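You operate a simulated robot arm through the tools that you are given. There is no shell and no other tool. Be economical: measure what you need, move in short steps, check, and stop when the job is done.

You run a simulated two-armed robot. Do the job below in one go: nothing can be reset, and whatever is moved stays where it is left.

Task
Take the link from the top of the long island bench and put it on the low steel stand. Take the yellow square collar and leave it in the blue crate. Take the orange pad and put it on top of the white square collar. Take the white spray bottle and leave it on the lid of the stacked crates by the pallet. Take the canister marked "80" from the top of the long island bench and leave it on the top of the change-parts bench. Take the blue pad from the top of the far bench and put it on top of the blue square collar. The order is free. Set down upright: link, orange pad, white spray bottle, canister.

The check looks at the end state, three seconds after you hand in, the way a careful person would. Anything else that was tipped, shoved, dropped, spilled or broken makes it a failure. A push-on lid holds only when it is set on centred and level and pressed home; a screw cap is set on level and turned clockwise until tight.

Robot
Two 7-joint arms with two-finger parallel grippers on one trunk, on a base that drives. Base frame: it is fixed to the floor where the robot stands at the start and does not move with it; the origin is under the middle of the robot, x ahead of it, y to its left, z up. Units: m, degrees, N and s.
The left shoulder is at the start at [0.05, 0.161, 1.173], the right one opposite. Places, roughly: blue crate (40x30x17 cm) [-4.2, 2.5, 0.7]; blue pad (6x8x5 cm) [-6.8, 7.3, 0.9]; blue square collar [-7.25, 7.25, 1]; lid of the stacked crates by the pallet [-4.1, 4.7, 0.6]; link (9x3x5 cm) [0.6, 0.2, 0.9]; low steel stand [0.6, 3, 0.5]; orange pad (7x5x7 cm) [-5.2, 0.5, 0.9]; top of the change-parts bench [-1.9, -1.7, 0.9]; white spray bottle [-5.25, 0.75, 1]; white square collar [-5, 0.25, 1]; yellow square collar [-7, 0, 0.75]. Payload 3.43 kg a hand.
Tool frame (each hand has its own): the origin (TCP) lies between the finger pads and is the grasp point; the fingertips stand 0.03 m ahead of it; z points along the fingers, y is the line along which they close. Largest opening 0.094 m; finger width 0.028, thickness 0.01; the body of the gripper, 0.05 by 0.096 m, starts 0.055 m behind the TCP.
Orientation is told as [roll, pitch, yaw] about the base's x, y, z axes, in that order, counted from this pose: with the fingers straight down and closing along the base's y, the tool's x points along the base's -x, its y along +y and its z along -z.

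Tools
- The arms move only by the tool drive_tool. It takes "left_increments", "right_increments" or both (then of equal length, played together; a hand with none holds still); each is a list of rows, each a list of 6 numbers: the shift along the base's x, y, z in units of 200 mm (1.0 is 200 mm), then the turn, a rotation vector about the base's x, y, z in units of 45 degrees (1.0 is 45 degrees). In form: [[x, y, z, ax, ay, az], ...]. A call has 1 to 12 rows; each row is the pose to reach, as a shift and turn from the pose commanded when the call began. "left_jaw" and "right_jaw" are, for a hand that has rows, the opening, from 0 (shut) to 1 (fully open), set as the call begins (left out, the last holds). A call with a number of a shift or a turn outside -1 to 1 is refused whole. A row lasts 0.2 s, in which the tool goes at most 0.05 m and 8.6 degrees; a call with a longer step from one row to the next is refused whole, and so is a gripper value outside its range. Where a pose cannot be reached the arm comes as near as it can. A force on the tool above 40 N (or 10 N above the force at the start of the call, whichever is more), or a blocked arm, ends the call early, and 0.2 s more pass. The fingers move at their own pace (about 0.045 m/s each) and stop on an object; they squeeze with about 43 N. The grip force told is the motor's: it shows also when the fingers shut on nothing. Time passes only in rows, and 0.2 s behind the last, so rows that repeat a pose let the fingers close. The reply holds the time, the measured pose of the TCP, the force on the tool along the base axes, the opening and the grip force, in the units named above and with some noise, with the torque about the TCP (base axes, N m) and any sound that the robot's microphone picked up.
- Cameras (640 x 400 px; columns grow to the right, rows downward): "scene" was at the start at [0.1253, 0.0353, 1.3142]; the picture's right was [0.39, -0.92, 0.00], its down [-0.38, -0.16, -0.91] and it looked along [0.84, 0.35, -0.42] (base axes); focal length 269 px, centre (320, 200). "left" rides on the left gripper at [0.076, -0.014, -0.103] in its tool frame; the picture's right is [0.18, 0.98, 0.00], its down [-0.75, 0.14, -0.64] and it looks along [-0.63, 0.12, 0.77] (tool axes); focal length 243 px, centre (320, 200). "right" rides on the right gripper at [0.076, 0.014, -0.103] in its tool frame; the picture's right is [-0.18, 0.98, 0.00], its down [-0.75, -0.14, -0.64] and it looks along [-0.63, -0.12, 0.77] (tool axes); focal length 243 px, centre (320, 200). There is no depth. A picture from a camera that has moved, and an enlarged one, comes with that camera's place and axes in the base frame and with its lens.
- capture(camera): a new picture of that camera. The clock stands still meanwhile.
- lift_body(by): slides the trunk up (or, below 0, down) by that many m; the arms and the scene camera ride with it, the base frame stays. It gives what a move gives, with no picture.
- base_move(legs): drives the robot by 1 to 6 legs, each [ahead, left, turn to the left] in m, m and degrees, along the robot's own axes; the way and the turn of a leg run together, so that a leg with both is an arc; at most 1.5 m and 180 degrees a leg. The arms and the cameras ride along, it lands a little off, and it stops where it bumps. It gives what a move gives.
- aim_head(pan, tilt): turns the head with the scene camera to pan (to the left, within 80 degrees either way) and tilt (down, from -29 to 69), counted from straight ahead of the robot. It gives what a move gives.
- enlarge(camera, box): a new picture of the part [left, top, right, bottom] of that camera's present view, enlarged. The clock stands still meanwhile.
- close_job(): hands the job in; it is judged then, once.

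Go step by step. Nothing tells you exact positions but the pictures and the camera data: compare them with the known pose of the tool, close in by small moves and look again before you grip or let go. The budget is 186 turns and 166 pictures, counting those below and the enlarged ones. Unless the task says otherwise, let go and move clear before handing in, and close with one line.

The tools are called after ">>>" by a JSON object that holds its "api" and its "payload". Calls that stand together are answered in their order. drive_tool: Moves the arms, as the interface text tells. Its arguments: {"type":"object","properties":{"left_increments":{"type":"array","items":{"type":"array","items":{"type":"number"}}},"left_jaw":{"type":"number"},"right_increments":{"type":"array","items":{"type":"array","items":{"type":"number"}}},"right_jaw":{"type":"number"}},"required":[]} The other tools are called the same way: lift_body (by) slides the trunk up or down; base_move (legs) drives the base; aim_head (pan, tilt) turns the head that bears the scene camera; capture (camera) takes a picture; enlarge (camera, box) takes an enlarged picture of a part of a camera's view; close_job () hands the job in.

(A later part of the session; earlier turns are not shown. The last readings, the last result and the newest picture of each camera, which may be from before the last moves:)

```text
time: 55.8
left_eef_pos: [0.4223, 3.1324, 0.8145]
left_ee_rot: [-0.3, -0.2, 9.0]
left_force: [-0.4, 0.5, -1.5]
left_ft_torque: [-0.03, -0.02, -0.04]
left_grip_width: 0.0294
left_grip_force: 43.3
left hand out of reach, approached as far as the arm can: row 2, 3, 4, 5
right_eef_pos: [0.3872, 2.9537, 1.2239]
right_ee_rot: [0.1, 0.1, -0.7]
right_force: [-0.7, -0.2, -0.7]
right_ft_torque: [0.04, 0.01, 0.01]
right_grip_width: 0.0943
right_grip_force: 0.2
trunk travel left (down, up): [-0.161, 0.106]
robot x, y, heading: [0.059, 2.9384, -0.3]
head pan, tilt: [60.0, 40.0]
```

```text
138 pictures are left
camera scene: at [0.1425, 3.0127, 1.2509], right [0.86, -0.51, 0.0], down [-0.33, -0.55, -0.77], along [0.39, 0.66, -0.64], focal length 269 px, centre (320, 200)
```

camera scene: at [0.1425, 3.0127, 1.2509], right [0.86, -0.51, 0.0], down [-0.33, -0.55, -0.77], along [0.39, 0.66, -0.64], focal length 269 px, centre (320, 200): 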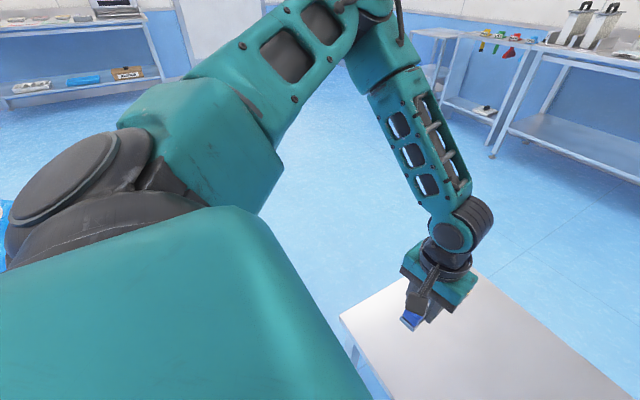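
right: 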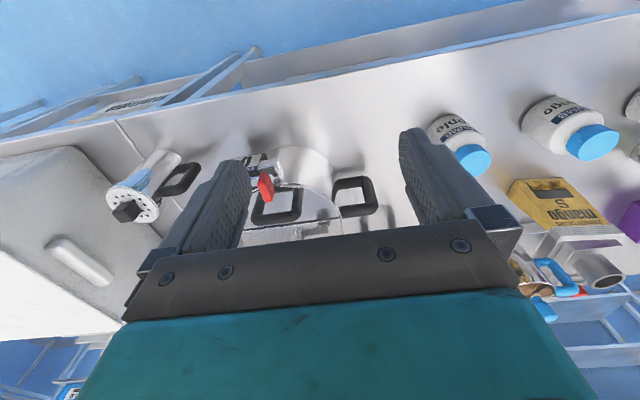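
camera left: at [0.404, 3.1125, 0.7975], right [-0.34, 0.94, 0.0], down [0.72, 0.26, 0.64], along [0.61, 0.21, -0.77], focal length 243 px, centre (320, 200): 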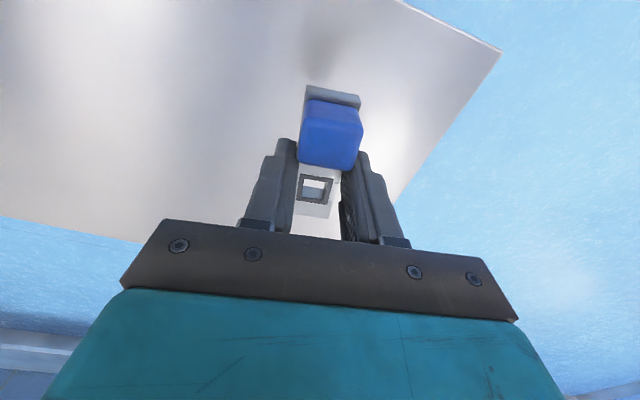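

I'll test whether yawing the hand frees the arm, by rotating about -45° a little higher and then descending.

>>> {"api": "drive_tool", "payload": {"left_increments": [[0, 0, 0.1, 0, 0, -0.18], [0.05, -0.1, 0.3, 0, 0, -0.36], [0.1, -0.2, 0.4, 0, 0, -0.54], [0.1, -0.2, 0.4, 0, 0, -0.72], [0.1, -0.2, 0.3, 0, 0, -0.9], [0.1, -0.2, 0.1, 0, 0, -1.0], [0.1, -0.2, -0.1, 0, 0, -1.0], [0.1, -0.2, -0.3, 0, 0, -1.0], [0.1, -0.2, -0.5, 0, 0, -1.0], [0.1, -0.2, -0.7, 0, 0, -1.0]]}}

```text
time: 58.0
left_eef_pos: [0.413, 3.157, 0.7924]
left_ee_rot: [-0.2, -0.1, -36.0]
left_force: [-0.7, 0.5, -1.2]
left_ft_torque: [0.0, -0.01, 0.0]
left_grip_width: 0.0293
left_grip_force: 42.8
left hand out of reach, approached as far as the arm can: row 6, 7, 8, 9, 10
right_eef_pos: [0.3864, 2.9547, 1.2251]
right_ee_rot: [0.1, 0.2, -0.6]
right_force: [0.3, 0.2, -0.4]
right_ft_torque: [-0.03, -0.03, 0.01]
right_grip_width: 0.0941
right_grip_force: 0.1
trunk travel left (down, up): [-0.161, 0.106]
robot x, y, heading: [0.0571, 2.9383, -0.5]
head pan, tilt: [60.0, 40.0]
```

Yaw makes no difference. I'll try swinging the hand well out to the side, where the elbow may be able to drop, and descend there.

>>> {"api": "drive_tool", "payload": {"left_increments": [[-0.1, 0.15, 0.1, 0, 0, 0.18], [-0.2, 0.3, 0.2, 0, 0, 0.36], [-0.35, 0.45, 0.2, 0, 0, 0.54], [-0.5, 0.6, 0.2, 0, 0, 0.72], [-0.65, 0.75, 0.2, 0, 0, 0.8], [-0.75, 0.9, 0.2, 0, 0, 0.8], [-0.8, 1.0, 0.1, 0, 0, 0.8], [-0.8, 1.0, -0.1, 0, 0, 0.8], [-0.8, 1.0, -0.3, 0, 0, 0.8], [-0.8, 1.0, -0.5, 0, 0, 0.8], [-0.8, 1.0, -0.7, 0, 0, 0.8]]}}

>>> {"api": "capture", "payload": {"camera": "scene"}}

```text
time: 60.4
left_eef_pos: [0.255, 3.363, 0.6549]
left_ee_rot: [-0.2, -0.2, 0.0]
left_force: [0.4, 0.1, -2.2]
left_ft_torque: [-0.04, 0.01, -0.01]
left_grip_width: 0.0292
left_grip_force: 42.5
right_eef_pos: [0.3868, 2.9544, 1.2252]
right_ee_rot: [0.0, 0.0, -0.6]
right_force: [-0.8, -1.4, 0.1]
right_ft_torque: [-0.01, -0.01, 0.01]
right_grip_width: 0.094
right_grip_force: 0.0
trunk travel left (down, up): [-0.161, 0.106]
robot x, y, heading: [0.0574, 2.9407, -0.6]
head pan, tilt: [60.0, 40.0]
```

```text
137 pictures are left
camera scene: at [0.1425, 3.0129, 1.251], right [0.86, -0.51, 0.0], down [-0.33, -0.55, -0.77], along [0.39, 0.66, -0.64], focal length 269 px, centre (320, 200)
```

scene: 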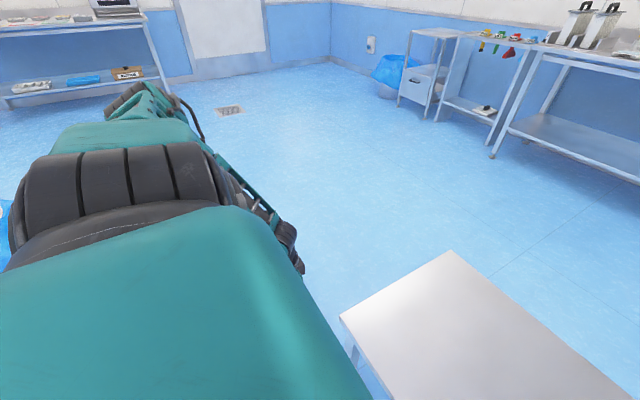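

That worked: the elbow moved back and the hand reached 0.655 freely. I'll now sweep it in over the stand from this configuration.

>>> {"api": "drive_tool", "payload": {"left_increments": [[0.14, -0.14, 0, 0, 0, 0], [0.28, -0.3, 0, 0, 0, 0], [0.42, -0.46, 0, 0, 0, 0], [0.56, -0.62, 0, 0, 0, 0], [0.7, -0.78, 0, 0, 0, 0], [0.84, -0.94, 0, 0, 0, 0], [0.95, -1.0, 0, 0, 0, 0], [0.95, -1.0, -0.1, 0, 0, 0], [0.95, -1.0, -0.3, 0, 0, 0]]}}

>>> {"api": "aim_head", "payload": {"pan": 10, "tilt": 45}}

>>> {"api": "capture", "payload": {"camera": "scene"}}

```text
time: 62.4
left_eef_pos: [0.4454, 3.1625, 0.5953]
left_ee_rot: [-0.2, -0.2, -0.1]
left_force: [-0.8, -1.0, -1.4]
left_ft_torque: [-0.02, -0.03, 0.01]
left_grip_width: 0.0295
left_grip_force: 43.3
right_eef_pos: [0.3875, 2.9542, 1.2245]
right_ee_rot: [0.1, 0.2, -0.7]
right_force: [0.6, 0.8, -0.6]
right_ft_torque: [0.01, 0.01, 0.02]
right_grip_width: 0.094
right_grip_force: 0.1
trunk travel left (down, up): [-0.161, 0.106]
robot x, y, heading: [0.0605, 2.9396, -0.6]
head pan, tilt: [60.0, 40.0]
```

```text
time: 63.6
left_eef_pos: [0.4456, 3.1631, 0.5958]
left_ee_rot: [-0.1, -0.2, 0.0]
left_force: [-0.3, 1.0, -1.7]
left_ft_torque: [0.0, -0.04, 0.0]
left_grip_width: 0.0291
left_grip_force: 43.3
right_eef_pos: [0.3867, 2.9545, 1.225]
right_ee_rot: [0.1, 0.1, -0.7]
right_force: [-0.7, -0.5, 0.1]
right_ft_torque: [0.0, 0.02, 0.02]
right_grip_width: 0.0941
right_grip_force: 0.0
trunk travel left (down, up): [-0.161, 0.106]
robot x, y, heading: [0.0601, 2.9413, -0.5]
head pan, tilt: [10.0, 45.0]
```

```text
136 pictures are left
camera scene: at [0.1796, 2.9529, 1.2437], right [0.17, -0.99, 0.0], down [-0.7, -0.12, -0.71], along [0.7, 0.12, -0.71], focal length 269 px, centre (320, 200)
```

scene: 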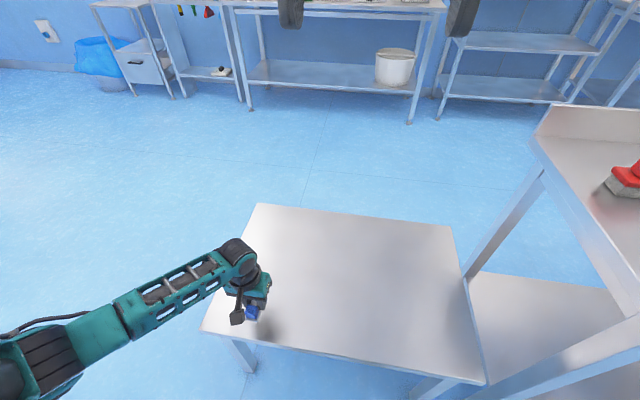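

Now the link hovers above the stand. I'll move inward and lower close to the surface.

>>> {"api": "drive_tool", "payload": {"left_increments": [[0.1, -0.15, 0, 0, 0, 0], [0.2, -0.3, 0, 0, 0, 0], [0.27, -0.48, 0, 0, 0, 0], [0.27, -0.48, -0.15, 0, 0, 0], [0.27, -0.48, -0.3, 0, 0, 0], [0.27, -0.48, -0.38, 0, 0, 0]]}}

>>> {"api": "enlarge", "payload": {"camera": "scene", "box": [200, 220, 360, 320]}}

```text
time: 64.8
left_eef_pos: [0.5022, 3.0661, 0.5392]
left_ee_rot: [-0.1, 0.2, -0.1]
left_force: [-7.1, -0.3, 15.9]
left_ft_torque: [-0.08, 0.92, -0.01]
left_grip_width: 0.0293
left_grip_force: 43.2
right_eef_pos: [0.3863, 2.9541, 1.2245]
right_ee_rot: [0.1, 0.1, -0.7]
right_force: [-0.4, 0.7, 0.7]
right_ft_torque: [-0.01, 0.08, -0.02]
right_grip_width: 0.0938
right_grip_force: 0.0
trunk travel left (down, up): [-0.161, 0.106]
robot x, y, heading: [0.0594, 2.9402, -0.5]
head pan, tilt: [10.0, 45.0]
stopped in row 6 (left hand): the force on the tool passed its limit (the readings are from after the stop); the commanded pose is now the measured one
```

```text
4.00 times, centred on (280, 270) of scene
camera zoom: at [0.1791, 2.9528, 1.244], right [0.17, -0.99, 0.0], down [-0.7, -0.12, -0.71], along [0.7, 0.12, -0.71], focal length 1077 px, centre (480, -80)
```

zoom: 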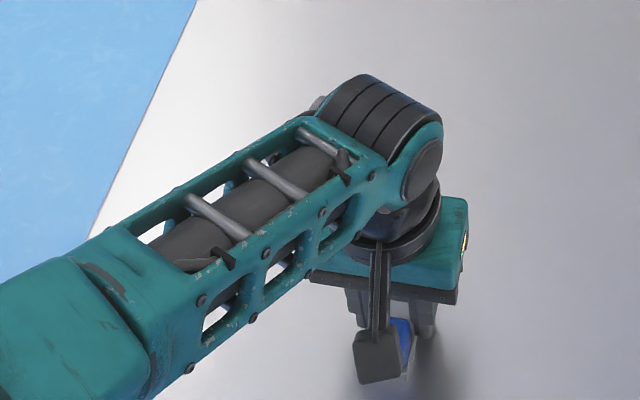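

The link is in contact with the stand at z≈0.50. I'll ease up 2 mm, open and check.

>>> {"api": "drive_tool", "payload": {"left_increments": [[0, 0, 0.0, 0, 0, 0], [0, 0, 0.0, 0, 0, 0], [0, 0, 0, 0, 0, 0], [0, 0, 0, 0, 0, 0]], "left_jaw": 0.75}}

>>> {"api": "drive_tool", "payload": {"left_increments": [[0, 0, 0.2, 0, 0, 0], [0, 0, 0.4, 0, 0, 0], [0, 0, 0.6, 0, 0, 0], [0, 0, 0.8, 0, 0, 0]]}}

>>> {"api": "capture", "payload": {"camera": "left"}}

```text
time: 65.8
left_eef_pos: [0.5012, 3.0675, 0.5385]
left_ee_rot: [-0.2, -0.1, 0.0]
left_force: [0.5, -0.4, 1.0]
left_ft_torque: [0.0, -0.02, 0.0]
left_grip_width: 0.0706
left_grip_force: 0.1
right_eef_pos: [0.3867, 2.9543, 1.2247]
right_ee_rot: [0.0, 0.2, -0.8]
right_force: [-0.5, -0.3, -0.1]
right_ft_torque: [0.0, -0.02, -0.02]
right_grip_width: 0.0938
right_grip_force: 0.1
trunk travel left (down, up): [-0.161, 0.106]
robot x, y, heading: [0.0571, 2.9372, -0.5]
head pan, tilt: [10.0, 45.0]
```

```text
time: 66.8
left_eef_pos: [0.5012, 3.0679, 0.6981]
left_ee_rot: [0.0, 0.1, 0.0]
left_force: [-0.2, -0.4, 0.3]
left_ft_torque: [-0.01, 0.03, 0.03]
left_grip_width: 0.0704
left_grip_force: 0.0
right_eef_pos: [0.3875, 2.9542, 1.2238]
right_ee_rot: [0.0, 0.2, -0.7]
right_force: [-0.8, -0.1, 0.3]
right_ft_torque: [-0.01, 0.0, 0.0]
right_grip_width: 0.0941
right_grip_force: 0.1
trunk travel left (down, up): [-0.161, 0.106]
robot x, y, heading: [0.0603, 2.9385, -0.7]
head pan, tilt: [10.0, 45.0]
```

```text
134 pictures are left
camera left: at [0.4245, 3.0529, 0.7998], right [-0.18, 0.98, 0.0], down [0.75, 0.14, 0.64], along [0.63, 0.12, -0.77], focal length 243 px, centre (320, 200)
```

left: 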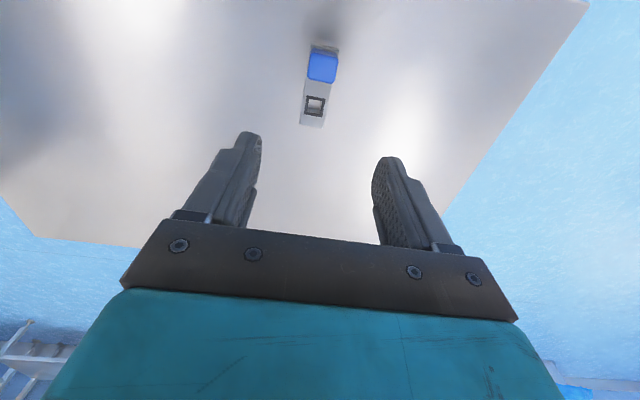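

The link stands upright on the stand. Next I'll raise the trunk and go around the left of the stand to the island's far side for canister "80".

>>> {"api": "drive_tool", "payload": {"left_increments": [[-0.1, 0.1, 0.15, 0, 0, 0], [-0.25, 0.2, 0.35, 0, 0, 0], [-0.4, 0.3, 0.5, 0, 0, 0], [-0.5, 0.4, 0.7, 0, 0, 0], [-0.6, 0.5, 0.85, 0, 0, 0]]}}

>>> {"api": "lift_body", "payload": {"by": 0.1}}

>>> {"api": "base_move", "payload": {"legs": [[-0.14, 0, 0], [0, 0.9, 0], [1.5, 0, 0]]}}

>>> {"api": "aim_head", "payload": {"pan": -60, "tilt": 25}}

>>> {"api": "capture", "payload": {"camera": "scene"}}

```text
refused: row 2 steps farther than a row can; nothing moved
```

```text
time: 68.2
left_eef_pos: [0.5016, 3.0675, 0.797]
left_ee_rot: [-0.1, 0.0, 0.0]
left_force: [0.0, 0.0, -0.2]
left_ft_torque: [0.01, 0.01, 0.01]
left_grip_width: 0.0709
left_grip_force: 0.0
right_eef_pos: [0.3859, 2.9543, 1.3237]
right_ee_rot: [0.0, 0.2, -0.7]
right_force: [-0.1, -0.5, -0.1]
right_ft_torque: [0.0, -0.01, -0.01]
right_grip_width: 0.0942
right_grip_force: 0.1
trunk travel left (down, up): [-0.261, 0.006]
robot x, y, heading: [0.061, 2.9384, -0.6]
head pan, tilt: [10.0, 45.0]
```

```text
time: 80.8
left_eef_pos: [1.8596, 3.9248, 0.7973]
left_ee_rot: [0.0, -0.1, -1.8]
left_force: [-0.5, -0.1, 0.2]
left_ft_torque: [0.03, -0.02, 0.0]
left_grip_width: 0.0705
left_grip_force: 0.1
right_eef_pos: [1.741, 3.8145, 1.3253]
right_ee_rot: [0.1, 0.2, -2.4]
right_force: [-0.6, 0.3, -0.7]
right_ft_torque: [-0.02, 0.0, 0.0]
right_grip_width: 0.0939
right_grip_force: 0.1
trunk travel left (down, up): [-0.261, 0.006]
robot x, y, heading: [1.4116, 3.8105, -2.4]
head pan, tilt: [10.0, 45.0]
```

```text
time: 82.2
left_eef_pos: [1.8598, 3.9234, 0.7986]
left_ee_rot: [-0.1, -0.1, -1.7]
left_force: [0.0, 0.2, 0.5]
left_ft_torque: [0.0, 0.0, 0.03]
left_grip_width: 0.0706
left_grip_force: 0.1
right_eef_pos: [1.7413, 3.8138, 1.3246]
right_ee_rot: [0.1, 0.2, -2.5]
right_force: [-0.1, 0.2, -0.7]
right_ft_torque: [0.02, -0.02, 0.03]
right_grip_width: 0.0939
right_grip_force: 0.1
trunk travel left (down, up): [-0.261, 0.006]
robot x, y, heading: [1.4147, 3.8086, -2.3]
head pan, tilt: [-60.0, 25.0]
```

```text
133 pictures are left
camera scene: at [1.4961, 3.7265, 1.3743], right [-0.88, -0.47, 0.0], down [-0.2, 0.37, -0.91], along [0.42, -0.8, -0.42], focal length 269 px, centre (320, 200)
```

scene: 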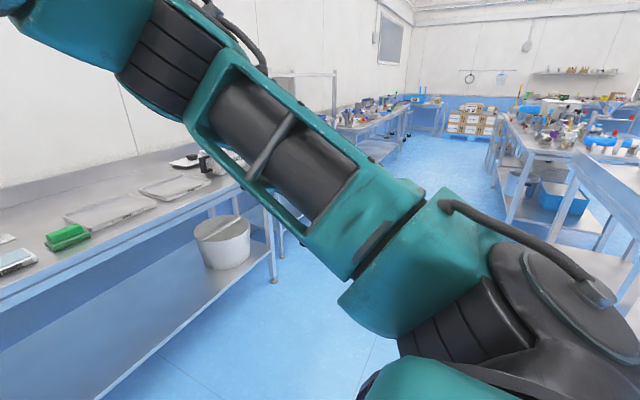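

The aisle is clear. I'll strafe along it and then turn to face the island from behind.

>>> {"api": "base_move", "payload": {"legs": [[0.25, -1.3, 2], [0, -1.3, 0], [0, 0, 178]]}}

>>> {"api": "aim_head", "payload": {"pan": 0, "tilt": 30}}

>>> {"api": "capture", "payload": {"camera": "scene"}}

```text
time: 102.0
left_eef_pos: [1.1761, 1.1533, 0.7979]
left_ee_rot: [-0.2, -0.1, 175.2]
left_force: [0.6, -0.2, -0.3]
left_ft_torque: [0.0, 0.0, -0.01]
left_grip_width: 0.0707
left_grip_force: 0.0
right_eef_pos: [1.3005, 1.2562, 1.3248]
right_ee_rot: [-0.1, 0.2, 174.4]
right_force: [-0.4, -0.8, -0.1]
right_ft_torque: [0.02, -0.01, -0.03]
right_grip_width: 0.0942
right_grip_force: 0.0
trunk travel left (down, up): [-0.261, 0.006]
robot x, y, heading: [1.6274, 1.2424, 174.7]
head pan, tilt: [-60.0, 25.0]
```

```text
time: 103.3
left_eef_pos: [1.1765, 1.154, 0.7969]
left_ee_rot: [-0.1, -0.1, 175.1]
left_force: [-0.5, 0.2, -0.2]
left_ft_torque: [0.0, 0.02, 0.0]
left_grip_width: 0.0707
left_grip_force: 0.0
right_eef_pos: [1.3014, 1.2562, 1.3249]
right_ee_rot: [0.1, 0.2, 174.5]
right_force: [-0.1, 0.3, 0.6]
right_ft_torque: [-0.01, -0.02, 0.0]
right_grip_width: 0.094
right_grip_force: 0.0
trunk travel left (down, up): [-0.261, 0.006]
robot x, y, heading: [1.6299, 1.2448, 174.7]
head pan, tilt: [0.0, 30.0]
```

```text
132 pictures are left
camera scene: at [1.4988, 1.2544, 1.3663], right [0.09, 1.0, 0.0], down [0.5, -0.05, -0.87], along [-0.86, 0.08, -0.5], focal length 269 px, centre (320, 200)
```

scene: 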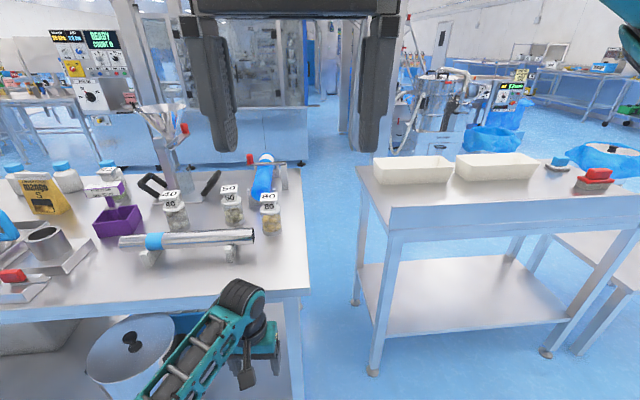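

The canister "80" stands at about (0.84, 1.165) near the bench end. I'll zoom in.

>>> {"api": "enlarge", "payload": {"camera": "scene", "box": [200, 150, 320, 260]}}

```text
3.64 times, centred on (260, 205) of scene
camera zoom: at [1.4988, 1.2544, 1.3663], right [0.09, 1.0, 0.0], down [0.5, -0.05, -0.87], along [-0.86, 0.08, -0.5], focal length 980 px, centre (538, 182)
```

zoom: 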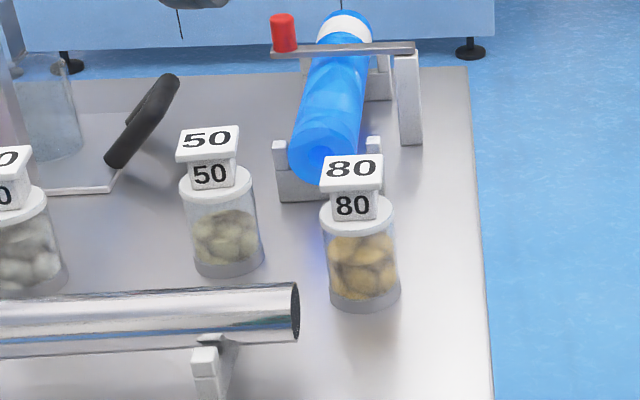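

The body spans about z 0.88–0.96 and the square knob reaches about 1.005. I'll grip the upper body from above at TCP z≈0.957. First I'll raise the left hand and move up to the bench.

>>> {"api": "drive_tool", "payload": {"left_increments": [[0, 0, 0.24, 0, 0, 0], [0, 0, 0.48, 0, 0, 0], [0, 0, 0.72, 0, 0, 0], [0, 0, 0.96, 0, 0, 0]], "left_jaw": 1}}

>>> {"api": "drive_tool", "payload": {"left_increments": [[0, 0, 0.24, 0, 0, 0], [0, 0, 0.48, 0, 0, 0], [0, 0, 0.68, 0, 0, 0]]}}

>>> {"api": "base_move", "payload": {"legs": [[0.22, -0.07, 5]]}}

>>> {"api": "capture", "payload": {"camera": "left"}}

>>> {"api": "capture", "payload": {"camera": "scene"}}

```text
time: 104.3
left_eef_pos: [1.1782, 1.1544, 0.9896]
left_ee_rot: [0.1, 0.0, 175.1]
left_force: [0.2, 0.5, 0.6]
left_ft_torque: [0.0, 0.0, 0.04]
left_grip_width: 0.0939
left_grip_force: 0.0
right_eef_pos: [1.3005, 1.2566, 1.3245]
right_ee_rot: [0.0, 0.1, 174.4]
right_force: [0.3, 0.2, -0.2]
right_ft_torque: [0.02, 0.02, 0.01]
right_grip_width: 0.094
right_grip_force: 0.0
trunk travel left (down, up): [-0.261, 0.006]
robot x, y, heading: [1.6281, 1.2448, 174.7]
head pan, tilt: [0.0, 30.0]
```

```text
time: 105.1
left_eef_pos: [1.1767, 1.1539, 1.1234]
left_ee_rot: [0.1, 0.1, 175.0]
left_force: [0.3, -0.5, -0.3]
left_ft_torque: [-0.06, -0.05, -0.01]
left_grip_width: 0.0941
left_grip_force: 0.0
right_eef_pos: [1.3007, 1.2563, 1.3238]
right_ee_rot: [0.1, 0.1, 174.5]
right_force: [1.0, 0.1, -0.4]
right_ft_torque: [0.02, -0.03, -0.01]
right_grip_width: 0.0939
right_grip_force: 0.0
trunk travel left (down, up): [-0.261, 0.006]
robot x, y, heading: [1.6283, 1.2418, 174.8]
head pan, tilt: [0.0, 30.0]
```

```text
time: 106.8
left_eef_pos: [0.9734, 1.1966, 1.1227]
left_ee_rot: [0.1, -0.1, -179.9]
left_force: [-0.2, 0.8, -0.2]
left_ft_torque: [-0.01, -0.04, 0.01]
left_grip_width: 0.0942
left_grip_force: 0.1
right_eef_pos: [1.0882, 1.3099, 1.3252]
right_ee_rot: [0.1, 0.2, 179.4]
right_force: [0.3, -0.5, 0.2]
right_ft_torque: [-0.01, -0.02, -0.04]
right_grip_width: 0.0939
right_grip_force: 0.1
trunk travel left (down, up): [-0.261, 0.006]
robot x, y, heading: [1.4152, 1.3226, 179.9]
head pan, tilt: [0.0, 30.0]
```

```text
130 pictures are left
camera left: at [1.0489, 1.2106, 1.2243], right [0.19, -0.98, 0.0], down [-0.75, -0.14, 0.64], along [-0.63, -0.12, -0.77], focal length 243 px, centre (320, 200)
```

left: 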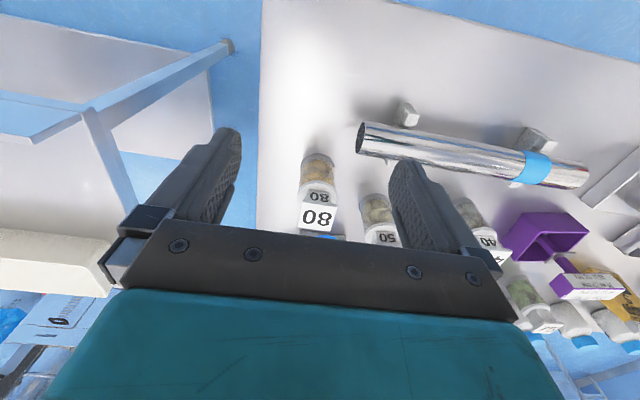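

```text
129 pictures are left
camera scene: at [1.2856, 1.325, 1.3662], right [0.01, 1.0, 0.0], down [0.5, 0.0, -0.87], along [-0.87, 0.01, -0.5], focal length 269 px, centre (320, 200)
```

scene: 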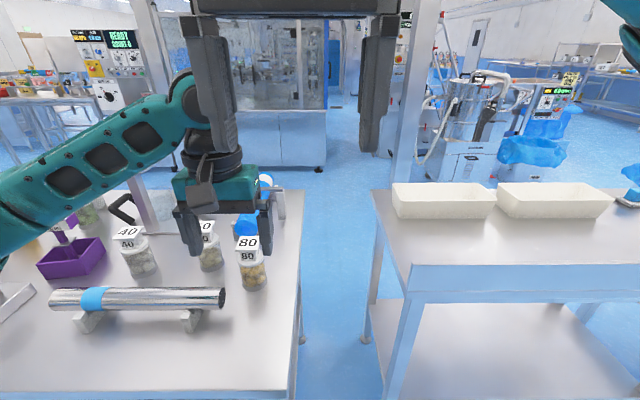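

The canister is at (0.84, 1.175). I'll drive a bit closer and position over it.

>>> {"api": "base_move", "payload": {"legs": [[0.06, 0, 0]]}}

>>> {"api": "drive_tool", "payload": {"left_increments": [[-0.15, -0.05, 0, 0, 0, 0], [-0.32, -0.11, 0, 0, 0, 0], [-0.32, -0.11, -0.2, 0, 0, 0], [-0.32, -0.11, -0.3, 0, 0, 0], [-0.32, -0.11, -0.3, 0, 0, 0]]}}

>>> {"api": "capture", "payload": {"camera": "left"}}

>>> {"api": "enlarge", "payload": {"camera": "scene", "box": [160, 150, 320, 310]}}

```text
time: 107.8
left_eef_pos: [0.9138, 1.1965, 1.1226]
left_ee_rot: [-0.2, 0.0, -179.9]
left_force: [-0.6, -0.3, 0.5]
left_ft_torque: [0.01, -0.02, 0.01]
left_grip_width: 0.0941
left_grip_force: 0.2
right_eef_pos: [1.0277, 1.3101, 1.3247]
right_ee_rot: [0.2, 0.2, 179.3]
right_force: [-1.1, 0.6, -0.5]
right_ft_torque: [0.02, -0.04, 0.0]
right_grip_width: 0.094
right_grip_force: 0.1
trunk travel left (down, up): [-0.261, 0.006]
robot x, y, heading: [1.3566, 1.3248, 179.8]
head pan, tilt: [0.0, 30.0]
```

```text
time: 109.0
left_eef_pos: [0.8509, 1.1762, 1.0596]
left_ee_rot: [-0.1, -0.1, -180.0]
left_force: [-0.2, 0.8, -0.3]
left_ft_torque: [0.0, 0.01, 0.0]
left_grip_width: 0.0941
left_grip_force: 0.1
right_eef_pos: [1.0296, 1.3086, 1.3251]
right_ee_rot: [0.1, 0.0, 179.4]
right_force: [-0.2, -0.1, 0.4]
right_ft_torque: [-0.01, -0.02, 0.01]
right_grip_width: 0.0942
right_grip_force: 0.1
trunk travel left (down, up): [-0.261, 0.006]
robot x, y, heading: [1.3569, 1.3271, 179.7]
head pan, tilt: [0.0, 30.0]
```

```text
128 pictures are left
camera left: at [0.9259, 1.1893, 1.1625], right [0.19, -0.98, 0.0], down [-0.75, -0.14, 0.64], along [-0.63, -0.12, -0.77], focal length 243 px, centre (320, 200)
```

left: 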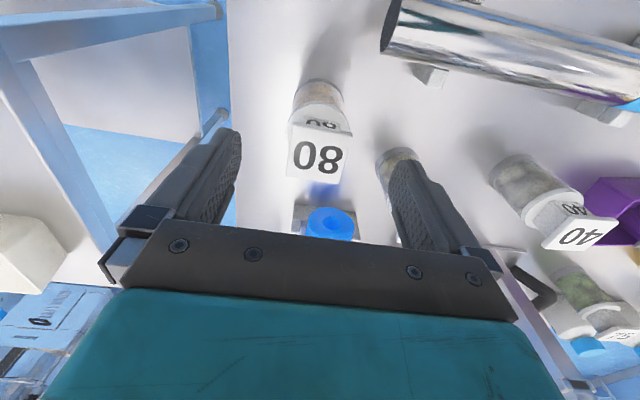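

```text
2.50 times, centred on (240, 230) of scene
camera zoom: at [1.2266, 1.3251, 1.3663], right [0.01, 1.0, 0.0], down [0.5, 0.0, -0.87], along [-0.87, 0.01, -0.5], focal length 673 px, centre (520, 125)
```

zoom: 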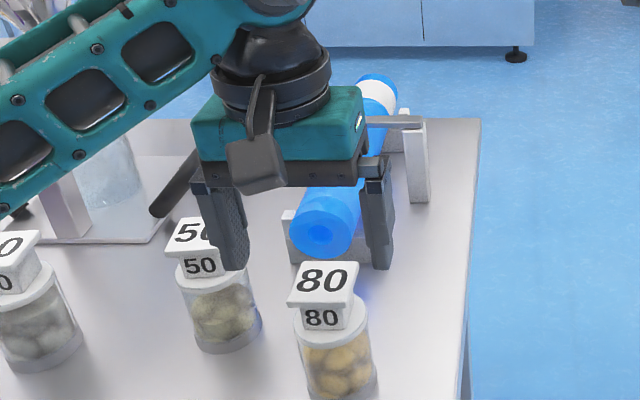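

I'll shift 1.5 cm further and lower the fingers around the canister's upper body.

>>> {"api": "drive_tool", "payload": {"left_increments": [[-0.075, 0, 0, 0, 0, 0], [-0.075, 0, -0.15, 0, 0, 0], [-0.075, 0, -0.3, 0, 0, 0], [-0.075, 0, -0.42, 0, 0, 0], [-0.075, 0, -0.5, 0, 0, 0], [-0.075, 0, -0.5, 0, 0, 0]]}}

>>> {"api": "capture", "payload": {"camera": "left"}}

>>> {"api": "enlarge", "payload": {"camera": "scene", "box": [160, 150, 320, 310]}}

```text
time: 110.4
left_eef_pos: [0.8357, 1.1744, 0.9606]
left_ee_rot: [-0.1, -0.1, -179.8]
left_force: [-0.5, 0.2, 0.0]
left_ft_torque: [0.01, 0.0, 0.04]
left_grip_width: 0.0941
left_grip_force: 0.1
right_eef_pos: [1.029, 1.3096, 1.3252]
right_ee_rot: [0.1, 0.1, 179.3]
right_force: [0.2, -0.1, -0.1]
right_ft_torque: [0.0, 0.0, 0.03]
right_grip_width: 0.0938
right_grip_force: 0.0
trunk travel left (down, up): [-0.261, 0.006]
robot x, y, heading: [1.3581, 1.3248, 179.7]
head pan, tilt: [0.0, 30.0]
```

```text
126 pictures are left
camera left: at [0.9114, 1.1884, 1.0629], right [0.19, -0.98, 0.0], down [-0.75, -0.14, 0.64], along [-0.63, -0.12, -0.77], focal length 243 px, centre (320, 200)
```

left: 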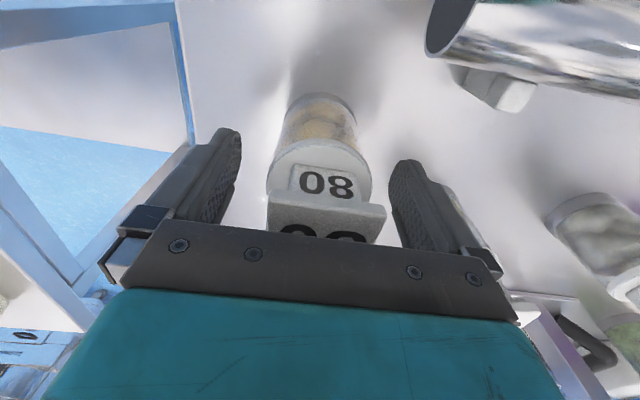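

```text
2.50 times, centred on (240, 230) of scene
camera zoom: at [1.2266, 1.3251, 1.3663], right [0.01, 1.0, 0.0], down [0.5, 0.0, -0.87], along [-0.87, 0.01, -0.5], focal length 673 px, centre (520, 125)
```

zoom: 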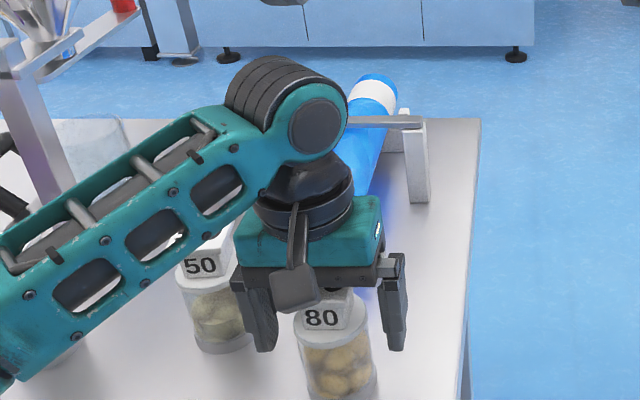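

The canister is centred between the fingers. I'll close.

>>> {"api": "drive_tool", "payload": {"left_increments": [[0.015, 0.005, -0.015, 0, 0, 0], [0.015, 0.005, -0.015, 0, 0, 0], [0.015, 0.005, -0.015, 0, 0, 0], [0.015, 0.005, -0.015, 0, 0, 0]], "left_jaw": 0.5}}

>>> {"api": "capture", "payload": {"camera": "left"}}

```text
time: 111.4
left_eef_pos: [0.8389, 1.1744, 0.958]
left_ee_rot: [-0.2, 0.0, -179.9]
left_force: [0.5, -0.2, 0.0]
left_ft_torque: [0.0, -0.02, 0.03]
left_grip_width: 0.0605
left_grip_force: 43.0
right_eef_pos: [1.03, 1.31, 1.3249]
right_ee_rot: [0.1, 0.1, 179.4]
right_force: [-0.3, 0.0, 0.3]
right_ft_torque: [0.02, 0.04, 0.01]
right_grip_width: 0.0942
right_grip_force: 0.0
trunk travel left (down, up): [-0.261, 0.006]
robot x, y, heading: [1.3551, 1.3252, 179.9]
head pan, tilt: [0.0, 30.0]
```

```text
124 pictures are left
camera left: at [0.9143, 1.1897, 1.0602], right [0.19, -0.98, 0.0], down [-0.75, -0.14, 0.64], along [-0.63, -0.12, -0.77], focal length 243 px, centre (320, 200)
```

left: 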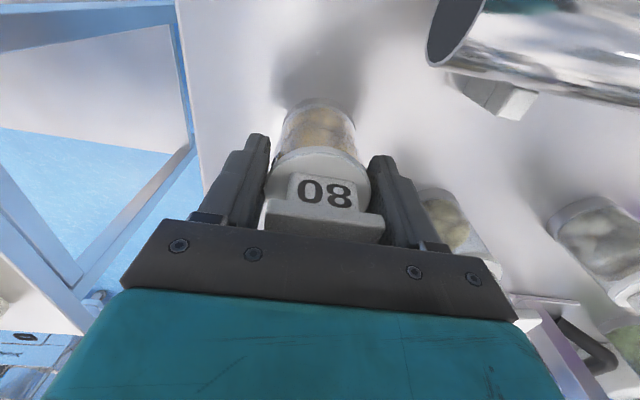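

Gripped at 6.05 cm. I'll lift slowly and check that the whole canister comes along.

>>> {"api": "drive_tool", "payload": {"left_increments": [[0, 0, 0.1, 0, 0, 0], [0, 0, 0.25, 0, 0, 0], [0, 0, 0.45, 0, 0, 0], [0, 0, 0.65, 0, 0, 0]]}}

>>> {"api": "enlarge", "payload": {"camera": "scene", "box": [160, 120, 320, 280]}}

```text
time: 112.4
left_eef_pos: [0.8398, 1.1784, 1.092]
left_ee_rot: [0.0, 0.1, -179.9]
left_force: [0.3, 0.8, -2.3]
left_ft_torque: [-0.01, 0.01, 0.02]
left_grip_width: 0.0603
left_grip_force: 42.7
right_eef_pos: [1.0299, 1.3091, 1.3243]
right_ee_rot: [0.1, 0.1, 179.4]
right_force: [0.2, -0.2, 0.6]
right_ft_torque: [-0.03, 0.03, 0.01]
right_grip_width: 0.0938
right_grip_force: 0.0
trunk travel left (down, up): [-0.261, 0.006]
robot x, y, heading: [1.3538, 1.3255, 179.7]
head pan, tilt: [0.0, 30.0]
```

```text
2.50 times, centred on (240, 200) of scene
camera zoom: at [1.2268, 1.3254, 1.3663], right [0.01, 1.0, 0.0], down [0.5, 0.0, -0.87], along [-0.87, 0.01, -0.5], focal length 673 px, centre (520, 200)
```

zoom: 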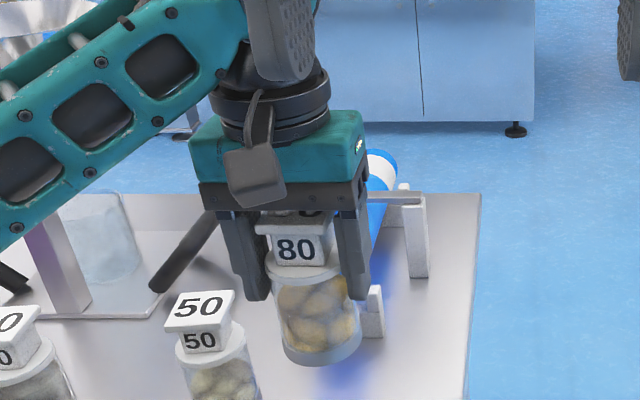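

The whole canister is held. I'll raise it more, back off, then go along the aisle around the island's other end towards the change-parts bench.

>>> {"api": "drive_tool", "payload": {"left_increments": [[0, 0, 0.2, 0, 0, 0], [0, 0, 0.3, 0, 0, 0], [0.2, 0, 0.35, 0, 0, 0], [0.4, -0.05, 0.35, 0, 0, 0], [0.6, -0.1, 0.35, 0, 0, 0]]}}

>>> {"api": "base_move", "payload": {"legs": [[-0.3, 0, 0], [0, 1.3, 0]]}}

>>> {"api": "aim_head", "payload": {"pan": 45, "tilt": 20}}

>>> {"api": "capture", "payload": {"camera": "scene"}}

```text
time: 113.6
left_eef_pos: [0.9595, 1.1576, 1.1613]
left_ee_rot: [-0.2, -0.1, -179.7]
left_force: [-0.1, 0.0, -0.8]
left_ft_torque: [0.02, 0.0, -0.03]
left_grip_width: 0.0602
left_grip_force: 43.3
right_eef_pos: [1.03, 1.3104, 1.3234]
right_ee_rot: [0.0, 0.1, 179.4]
right_force: [0.1, 0.3, 0.0]
right_ft_torque: [0.03, 0.0, 0.0]
right_grip_width: 0.0942
right_grip_force: 0.1
trunk travel left (down, up): [-0.261, 0.006]
robot x, y, heading: [1.3552, 1.3246, 179.6]
head pan, tilt: [0.0, 30.0]
```

```text
time: 121.8
left_eef_pos: [1.2482, -0.1533, 1.1608]
left_ee_rot: [-0.2, -0.1, 179.8]
left_force: [0.0, -0.2, -1.2]
left_ft_torque: [0.02, 0.0, -0.04]
left_grip_width: 0.0604
left_grip_force: 42.4
right_eef_pos: [1.3211, -0.0018, 1.3246]
right_ee_rot: [0.0, 0.1, 179.1]
right_force: [0.1, 0.2, -0.1]
right_ft_torque: [0.02, 0.01, 0.03]
right_grip_width: 0.094
right_grip_force: 0.1
trunk travel left (down, up): [-0.261, 0.006]
robot x, y, heading: [1.6481, 0.012, 179.5]
head pan, tilt: [0.0, 30.0]
```

```text
time: 122.9
left_eef_pos: [1.2473, -0.1536, 1.1604]
left_ee_rot: [-0.1, -0.1, 180.0]
left_force: [0.2, -0.9, -1.8]
left_ft_torque: [-0.01, -0.03, 0.0]
left_grip_width: 0.0604
left_grip_force: 42.9
right_eef_pos: [1.3202, -0.0021, 1.3246]
right_ee_rot: [0.1, 0.1, 179.2]
right_force: [-0.4, 0.0, 0.2]
right_ft_torque: [0.01, -0.02, 0.03]
right_grip_width: 0.0939
right_grip_force: 0.0
trunk travel left (down, up): [-0.261, 0.006]
robot x, y, heading: [1.6503, 0.0117, 179.7]
head pan, tilt: [45.0, 20.0]
```

```text
122 pictures are left
camera scene: at [1.5417, -0.0532, 1.3823], right [-0.7, 0.71, 0.0], down [0.24, 0.24, -0.94], along [-0.67, -0.66, -0.34], focal length 269 px, centre (320, 200)
```

scene: 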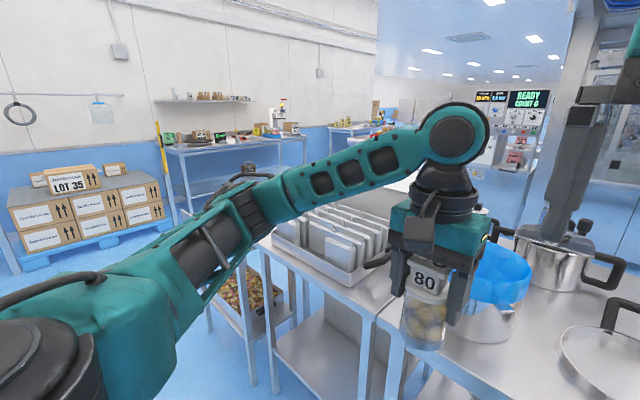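

The island's tray end and a small stand run to about y≈-1.3. I'll continue strafing to y≈-1.5 and look again.

>>> {"api": "base_move", "payload": {"legs": [[0, 1.5, 0]]}}

>>> {"api": "aim_head", "payload": {"pan": 10, "tilt": 20}}

>>> {"api": "capture", "payload": {"camera": "scene"}}

```text
time: 130.3
left_eef_pos: [1.2585, -1.6619, 1.1598]
left_ee_rot: [-0.1, -0.1, -178.5]
left_force: [-0.2, -1.0, -1.7]
left_ft_torque: [-0.02, 0.01, 0.03]
left_grip_width: 0.0601
left_grip_force: 42.9
right_eef_pos: [1.326, -1.5084, 1.3251]
right_ee_rot: [-0.1, 0.2, -179.2]
right_force: [0.7, 0.2, -0.2]
right_ft_torque: [0.01, 0.0, -0.01]
right_grip_width: 0.094
right_grip_force: 0.0
trunk travel left (down, up): [-0.261, 0.006]
robot x, y, heading: [1.6552, -1.4876, -179.2]
head pan, tilt: [45.0, 20.0]
```

```text
time: 131.3
left_eef_pos: [1.258, -1.662, 1.1607]
left_ee_rot: [0.0, 0.0, -178.5]
left_force: [-0.2, 0.5, -1.1]
left_ft_torque: [-0.05, -0.02, 0.02]
left_grip_width: 0.0601
left_grip_force: 43.2
right_eef_pos: [1.3261, -1.5087, 1.3254]
right_ee_rot: [0.1, 0.2, -179.1]
right_force: [0.8, -0.4, -0.1]
right_ft_torque: [-0.03, 0.0, -0.01]
right_grip_width: 0.0942
right_grip_force: 0.0
trunk travel left (down, up): [-0.261, 0.006]
robot x, y, heading: [1.6524, -1.4888, -178.8]
head pan, tilt: [10.0, 20.0]
```

```text
121 pictures are left
camera scene: at [1.523, -1.5051, 1.3823], right [-0.19, 0.98, 0.0], down [0.34, 0.07, -0.94], along [-0.92, -0.18, -0.34], focal length 269 px, centre (320, 200)
```

scene: 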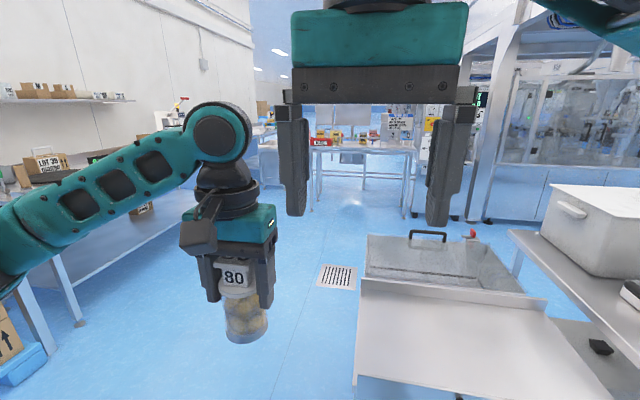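

The change-parts bench is straight ahead at about x≈-1.55, and the sink table's left edge is near y≈-1.5. I'll shift left into the corridor and drive forward.

>>> {"api": "base_move", "payload": {"legs": [[0, 0.65, -1], [1.5, 0, 0], [0.6, -0.3, 0]]}}

>>> {"api": "aim_head", "payload": {"pan": -10, "tilt": 25}}

>>> {"api": "capture", "payload": {"camera": "scene"}}

```text
time: 145.3
left_eef_pos: [-0.8441, -1.9518, 1.1612]
left_ee_rot: [0.0, 0.0, 178.7]
left_force: [-0.4, 0.6, -1.3]
left_ft_torque: [0.01, -0.02, 0.03]
left_grip_width: 0.0597
left_grip_force: 43.2
right_eef_pos: [-0.7687, -1.8015, 1.3248]
right_ee_rot: [0.0, 0.1, 178.2]
right_force: [-0.3, 0.0, -0.1]
right_ft_torque: [0.0, -0.01, 0.03]
right_grip_width: 0.0942
right_grip_force: 0.0
trunk travel left (down, up): [-0.261, 0.006]
robot x, y, heading: [-0.4386, -1.7933, 178.2]
head pan, tilt: [10.0, 20.0]
```

```text
time: 146.2
left_eef_pos: [-0.8443, -1.9515, 1.1607]
left_ee_rot: [-0.2, -0.1, 178.7]
left_force: [-0.2, 0.0, -1.3]
left_ft_torque: [0.0, 0.01, 0.03]
left_grip_width: 0.0599
left_grip_force: 43.4
right_eef_pos: [-0.7687, -1.8028, 1.3254]
right_ee_rot: [0.1, 0.1, 178.1]
right_force: [-0.1, 0.4, 0.1]
right_ft_torque: [-0.01, -0.03, 0.03]
right_grip_width: 0.0941
right_grip_force: 0.1
trunk travel left (down, up): [-0.261, 0.006]
robot x, y, heading: [-0.4418, -1.7926, 178.5]
head pan, tilt: [-10.0, 25.0]
```

```text
120 pictures are left
camera scene: at [-0.5705, -1.7755, 1.3743], right [0.2, 0.98, 0.0], down [0.41, -0.09, -0.91], along [-0.89, 0.18, -0.42], focal length 269 px, centre (320, 200)
```

scene: 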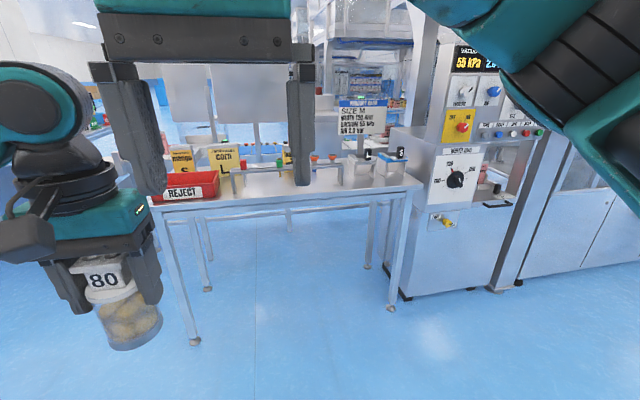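

The change-parts bench is about a metre ahead with several items on it. I'll zoom in to find a free spot.

>>> {"api": "enlarge", "payload": {"camera": "scene", "box": [140, 110, 430, 225]}}

>>> {"api": "base_move", "payload": {"legs": [[0.5, 0.0, 1.5]]}}

>>> {"api": "aim_head", "payload": {"pan": 0, "tilt": 35}}

>>> {"api": "capture", "payload": {"camera": "scene"}}

```text
2.21 times, centred on (285, 168) of scene
camera zoom: at [-0.5705, -1.7755, 1.3743], right [0.2, 0.98, 0.0], down [0.41, -0.09, -0.91], along [-0.89, 0.18, -0.42], focal length 594 px, centre (397, 272)
```

zoom: 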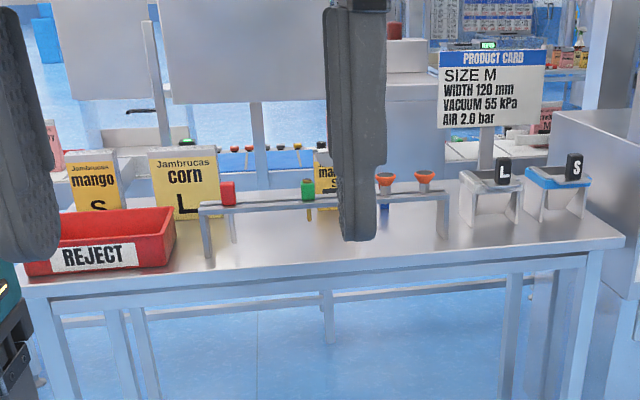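

```text
time: 149.1
left_eef_pos: [-1.3407, -1.9467, 1.162]
left_ee_rot: [-0.2, 0.0, 179.6]
left_force: [0.1, 0.6, -1.1]
left_ft_torque: [-0.03, -0.06, -0.03]
left_grip_width: 0.0599
left_grip_force: 42.7
right_eef_pos: [-1.2663, -1.7973, 1.3238]
right_ee_rot: [0.0, 0.1, 178.9]
right_force: [-0.1, 0.5, -0.4]
right_ft_torque: [0.0, 0.01, 0.0]
right_grip_width: 0.0938
right_grip_force: 0.2
trunk travel left (down, up): [-0.261, 0.006]
robot x, y, heading: [-0.9377, -1.7839, 179.3]
head pan, tilt: [-10.0, 25.0]
```

```text
time: 149.8
left_eef_pos: [-1.3404, -1.9475, 1.1612]
left_ee_rot: [0.0, 0.0, 179.5]
left_force: [-0.5, 0.1, -2.5]
left_ft_torque: [0.03, -0.04, -0.03]
left_grip_width: 0.0599
left_grip_force: 43.0
right_eef_pos: [-1.2665, -1.7958, 1.3255]
right_ee_rot: [0.1, 0.1, 179.1]
right_force: [-0.3, 0.1, -0.6]
right_ft_torque: [0.02, 0.01, 0.0]
right_grip_width: 0.0938
right_grip_force: 0.1
trunk travel left (down, up): [-0.261, 0.006]
robot x, y, heading: [-0.9378, -1.7836, 179.2]
head pan, tilt: [0.0, 35.0]
```

```text
118 pictures are left
camera scene: at [-1.0668, -1.7824, 1.3586], right [0.01, 1.0, 0.0], down [0.57, -0.01, -0.82], along [-0.82, 0.01, -0.57], focal length 269 px, centre (320, 200)
```

scene: 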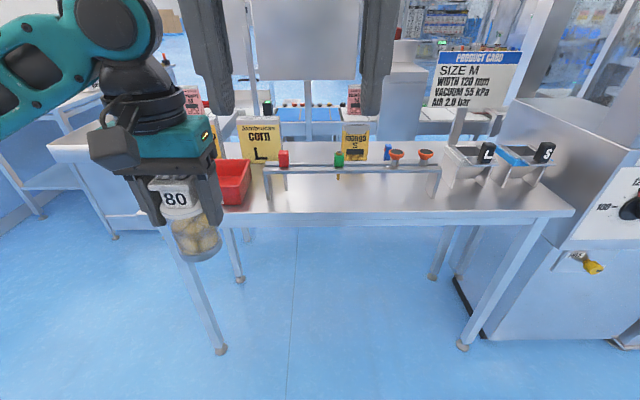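

There's a free spot at the bench's right front, between the bolt rail and the L/S bins at about (-1.72, -1.25). I'll drive right and forward and view it with the left camera.

>>> {"api": "base_move", "payload": {"legs": [[0, -0.62, 0.5], [0.2, 0, 0]]}}

>>> {"api": "capture", "payload": {"camera": "scene"}}

>>> {"api": "capture", "payload": {"camera": "left"}}

```text
time: 154.5
left_eef_pos: [-1.5309, -1.3323, 1.1602]
left_ee_rot: [0.0, 0.0, -179.8]
left_force: [-0.3, 0.8, -2.3]
left_ft_torque: [-0.01, -0.04, 0.0]
left_grip_width: 0.0596
left_grip_force: 43.3
right_eef_pos: [-1.4591, -1.1804, 1.3257]
right_ee_rot: [0.1, 0.1, 179.5]
right_force: [-0.5, -0.3, -0.2]
right_ft_torque: [0.02, -0.03, 0.02]
right_grip_width: 0.0938
right_grip_force: 0.2
trunk travel left (down, up): [-0.261, 0.006]
robot x, y, heading: [-1.1306, -1.1663, 179.9]
head pan, tilt: [0.0, 35.0]
```

```text
117 pictures are left
camera scene: at [-1.2594, -1.1648, 1.3584], right [0.01, 1.0, 0.0], down [0.57, 0.0, -0.82], along [-0.82, 0.0, -0.57], focal length 269 px, centre (320, 200)
```

scene: 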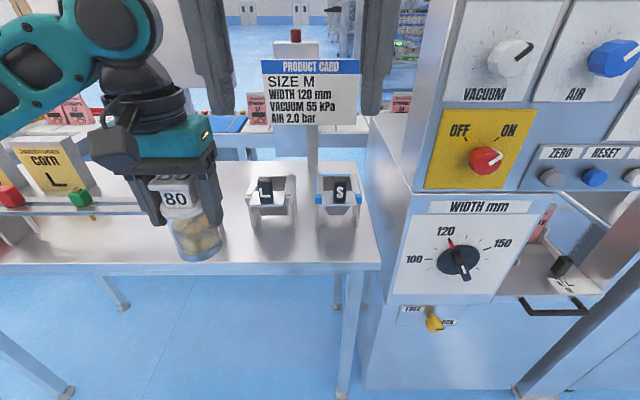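

```text
116 pictures are left
camera left: at [-1.4559, -1.3182, 1.2621], right [0.19, -0.98, 0.0], down [-0.75, -0.14, 0.64], along [-0.63, -0.12, -0.77], focal length 243 px, centre (320, 200)
```

left: 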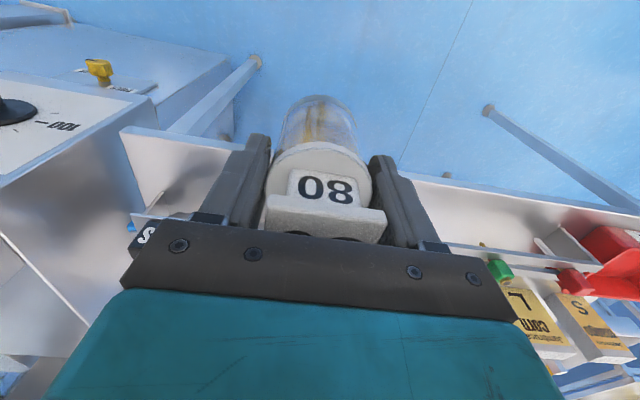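

The spot in front of the bins at about (-1.72, -1.26) has a strip around 9 cm deep, with the bench at z≈0.90. I'll drive forward and place the hand over it.

>>> {"api": "base_move", "payload": {"legs": [[0.15, 0, 0]]}}

>>> {"api": "drive_tool", "payload": {"left_increments": [[-0.05, 0.15, 0, 0, 0, 0], [-0.15, 0.3, -0.1, 0, 0, 0], [-0.18, 0.36, -0.25, 0, 0, 0], [-0.18, 0.36, -0.4, 0, 0, 0], [-0.18, 0.36, -0.5, 0, 0, 0]]}}

>>> {"api": "capture", "payload": {"camera": "scene"}}

>>> {"api": "capture", "payload": {"camera": "left"}}

```text
time: 155.9
left_eef_pos: [-1.678, -1.3292, 1.1602]
left_ee_rot: [0.0, 0.0, -179.9]
left_force: [0.2, -0.2, -2.1]
left_ft_torque: [-0.03, -0.01, -0.01]
left_grip_width: 0.0598
left_grip_force: 43.0
right_eef_pos: [-1.6061, -1.1791, 1.3248]
right_ee_rot: [0.1, 0.1, 179.4]
right_force: [-0.9, -0.2, 0.8]
right_ft_torque: [-0.02, -0.03, 0.01]
right_grip_width: 0.0939
right_grip_force: 0.0
trunk travel left (down, up): [-0.261, 0.006]
robot x, y, heading: [-1.2784, -1.1639, 179.6]
head pan, tilt: [0.0, 35.0]
```

```text
time: 157.1
left_eef_pos: [-1.7161, -1.2582, 1.0587]
left_ee_rot: [0.0, -0.1, -179.9]
left_force: [-0.5, 0.3, -0.9]
left_ft_torque: [0.01, -0.01, 0.01]
left_grip_width: 0.0598
left_grip_force: 43.0
right_eef_pos: [-1.6064, -1.1775, 1.3244]
right_ee_rot: [0.1, 0.2, 179.4]
right_force: [0.5, 0.9, 0.6]
right_ft_torque: [0.01, 0.0, 0.02]
right_grip_width: 0.0939
right_grip_force: 0.0
trunk travel left (down, up): [-0.261, 0.006]
robot x, y, heading: [-1.2771, -1.1629, 179.4]
head pan, tilt: [0.0, 35.0]
```

```text
115 pictures are left
camera scene: at [-1.4056, -1.1636, 1.3585], right [0.01, 1.0, 0.0], down [0.57, 0.0, -0.82], along [-0.82, 0.01, -0.57], focal length 269 px, centre (320, 200)
```

scene: 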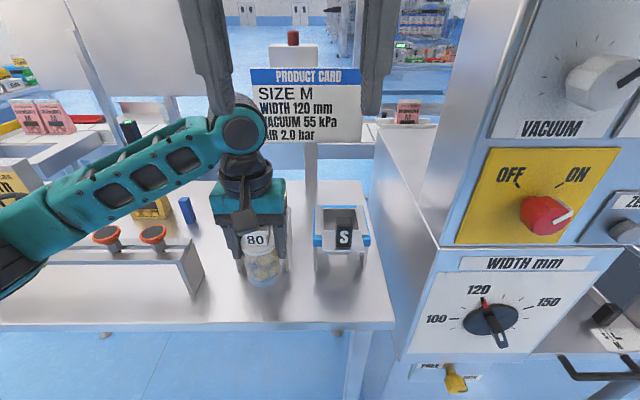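

```text
114 pictures are left
camera left: at [-1.6403, -1.2443, 1.1605], right [0.18, -0.98, 0.0], down [-0.75, -0.14, 0.64], along [-0.63, -0.12, -0.77], focal length 243 px, centre (320, 200)
```

left: 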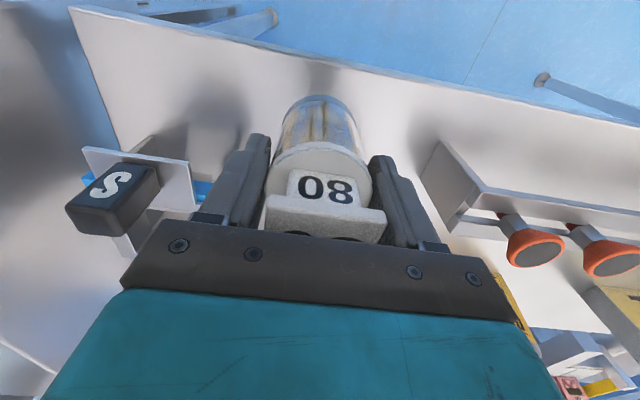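

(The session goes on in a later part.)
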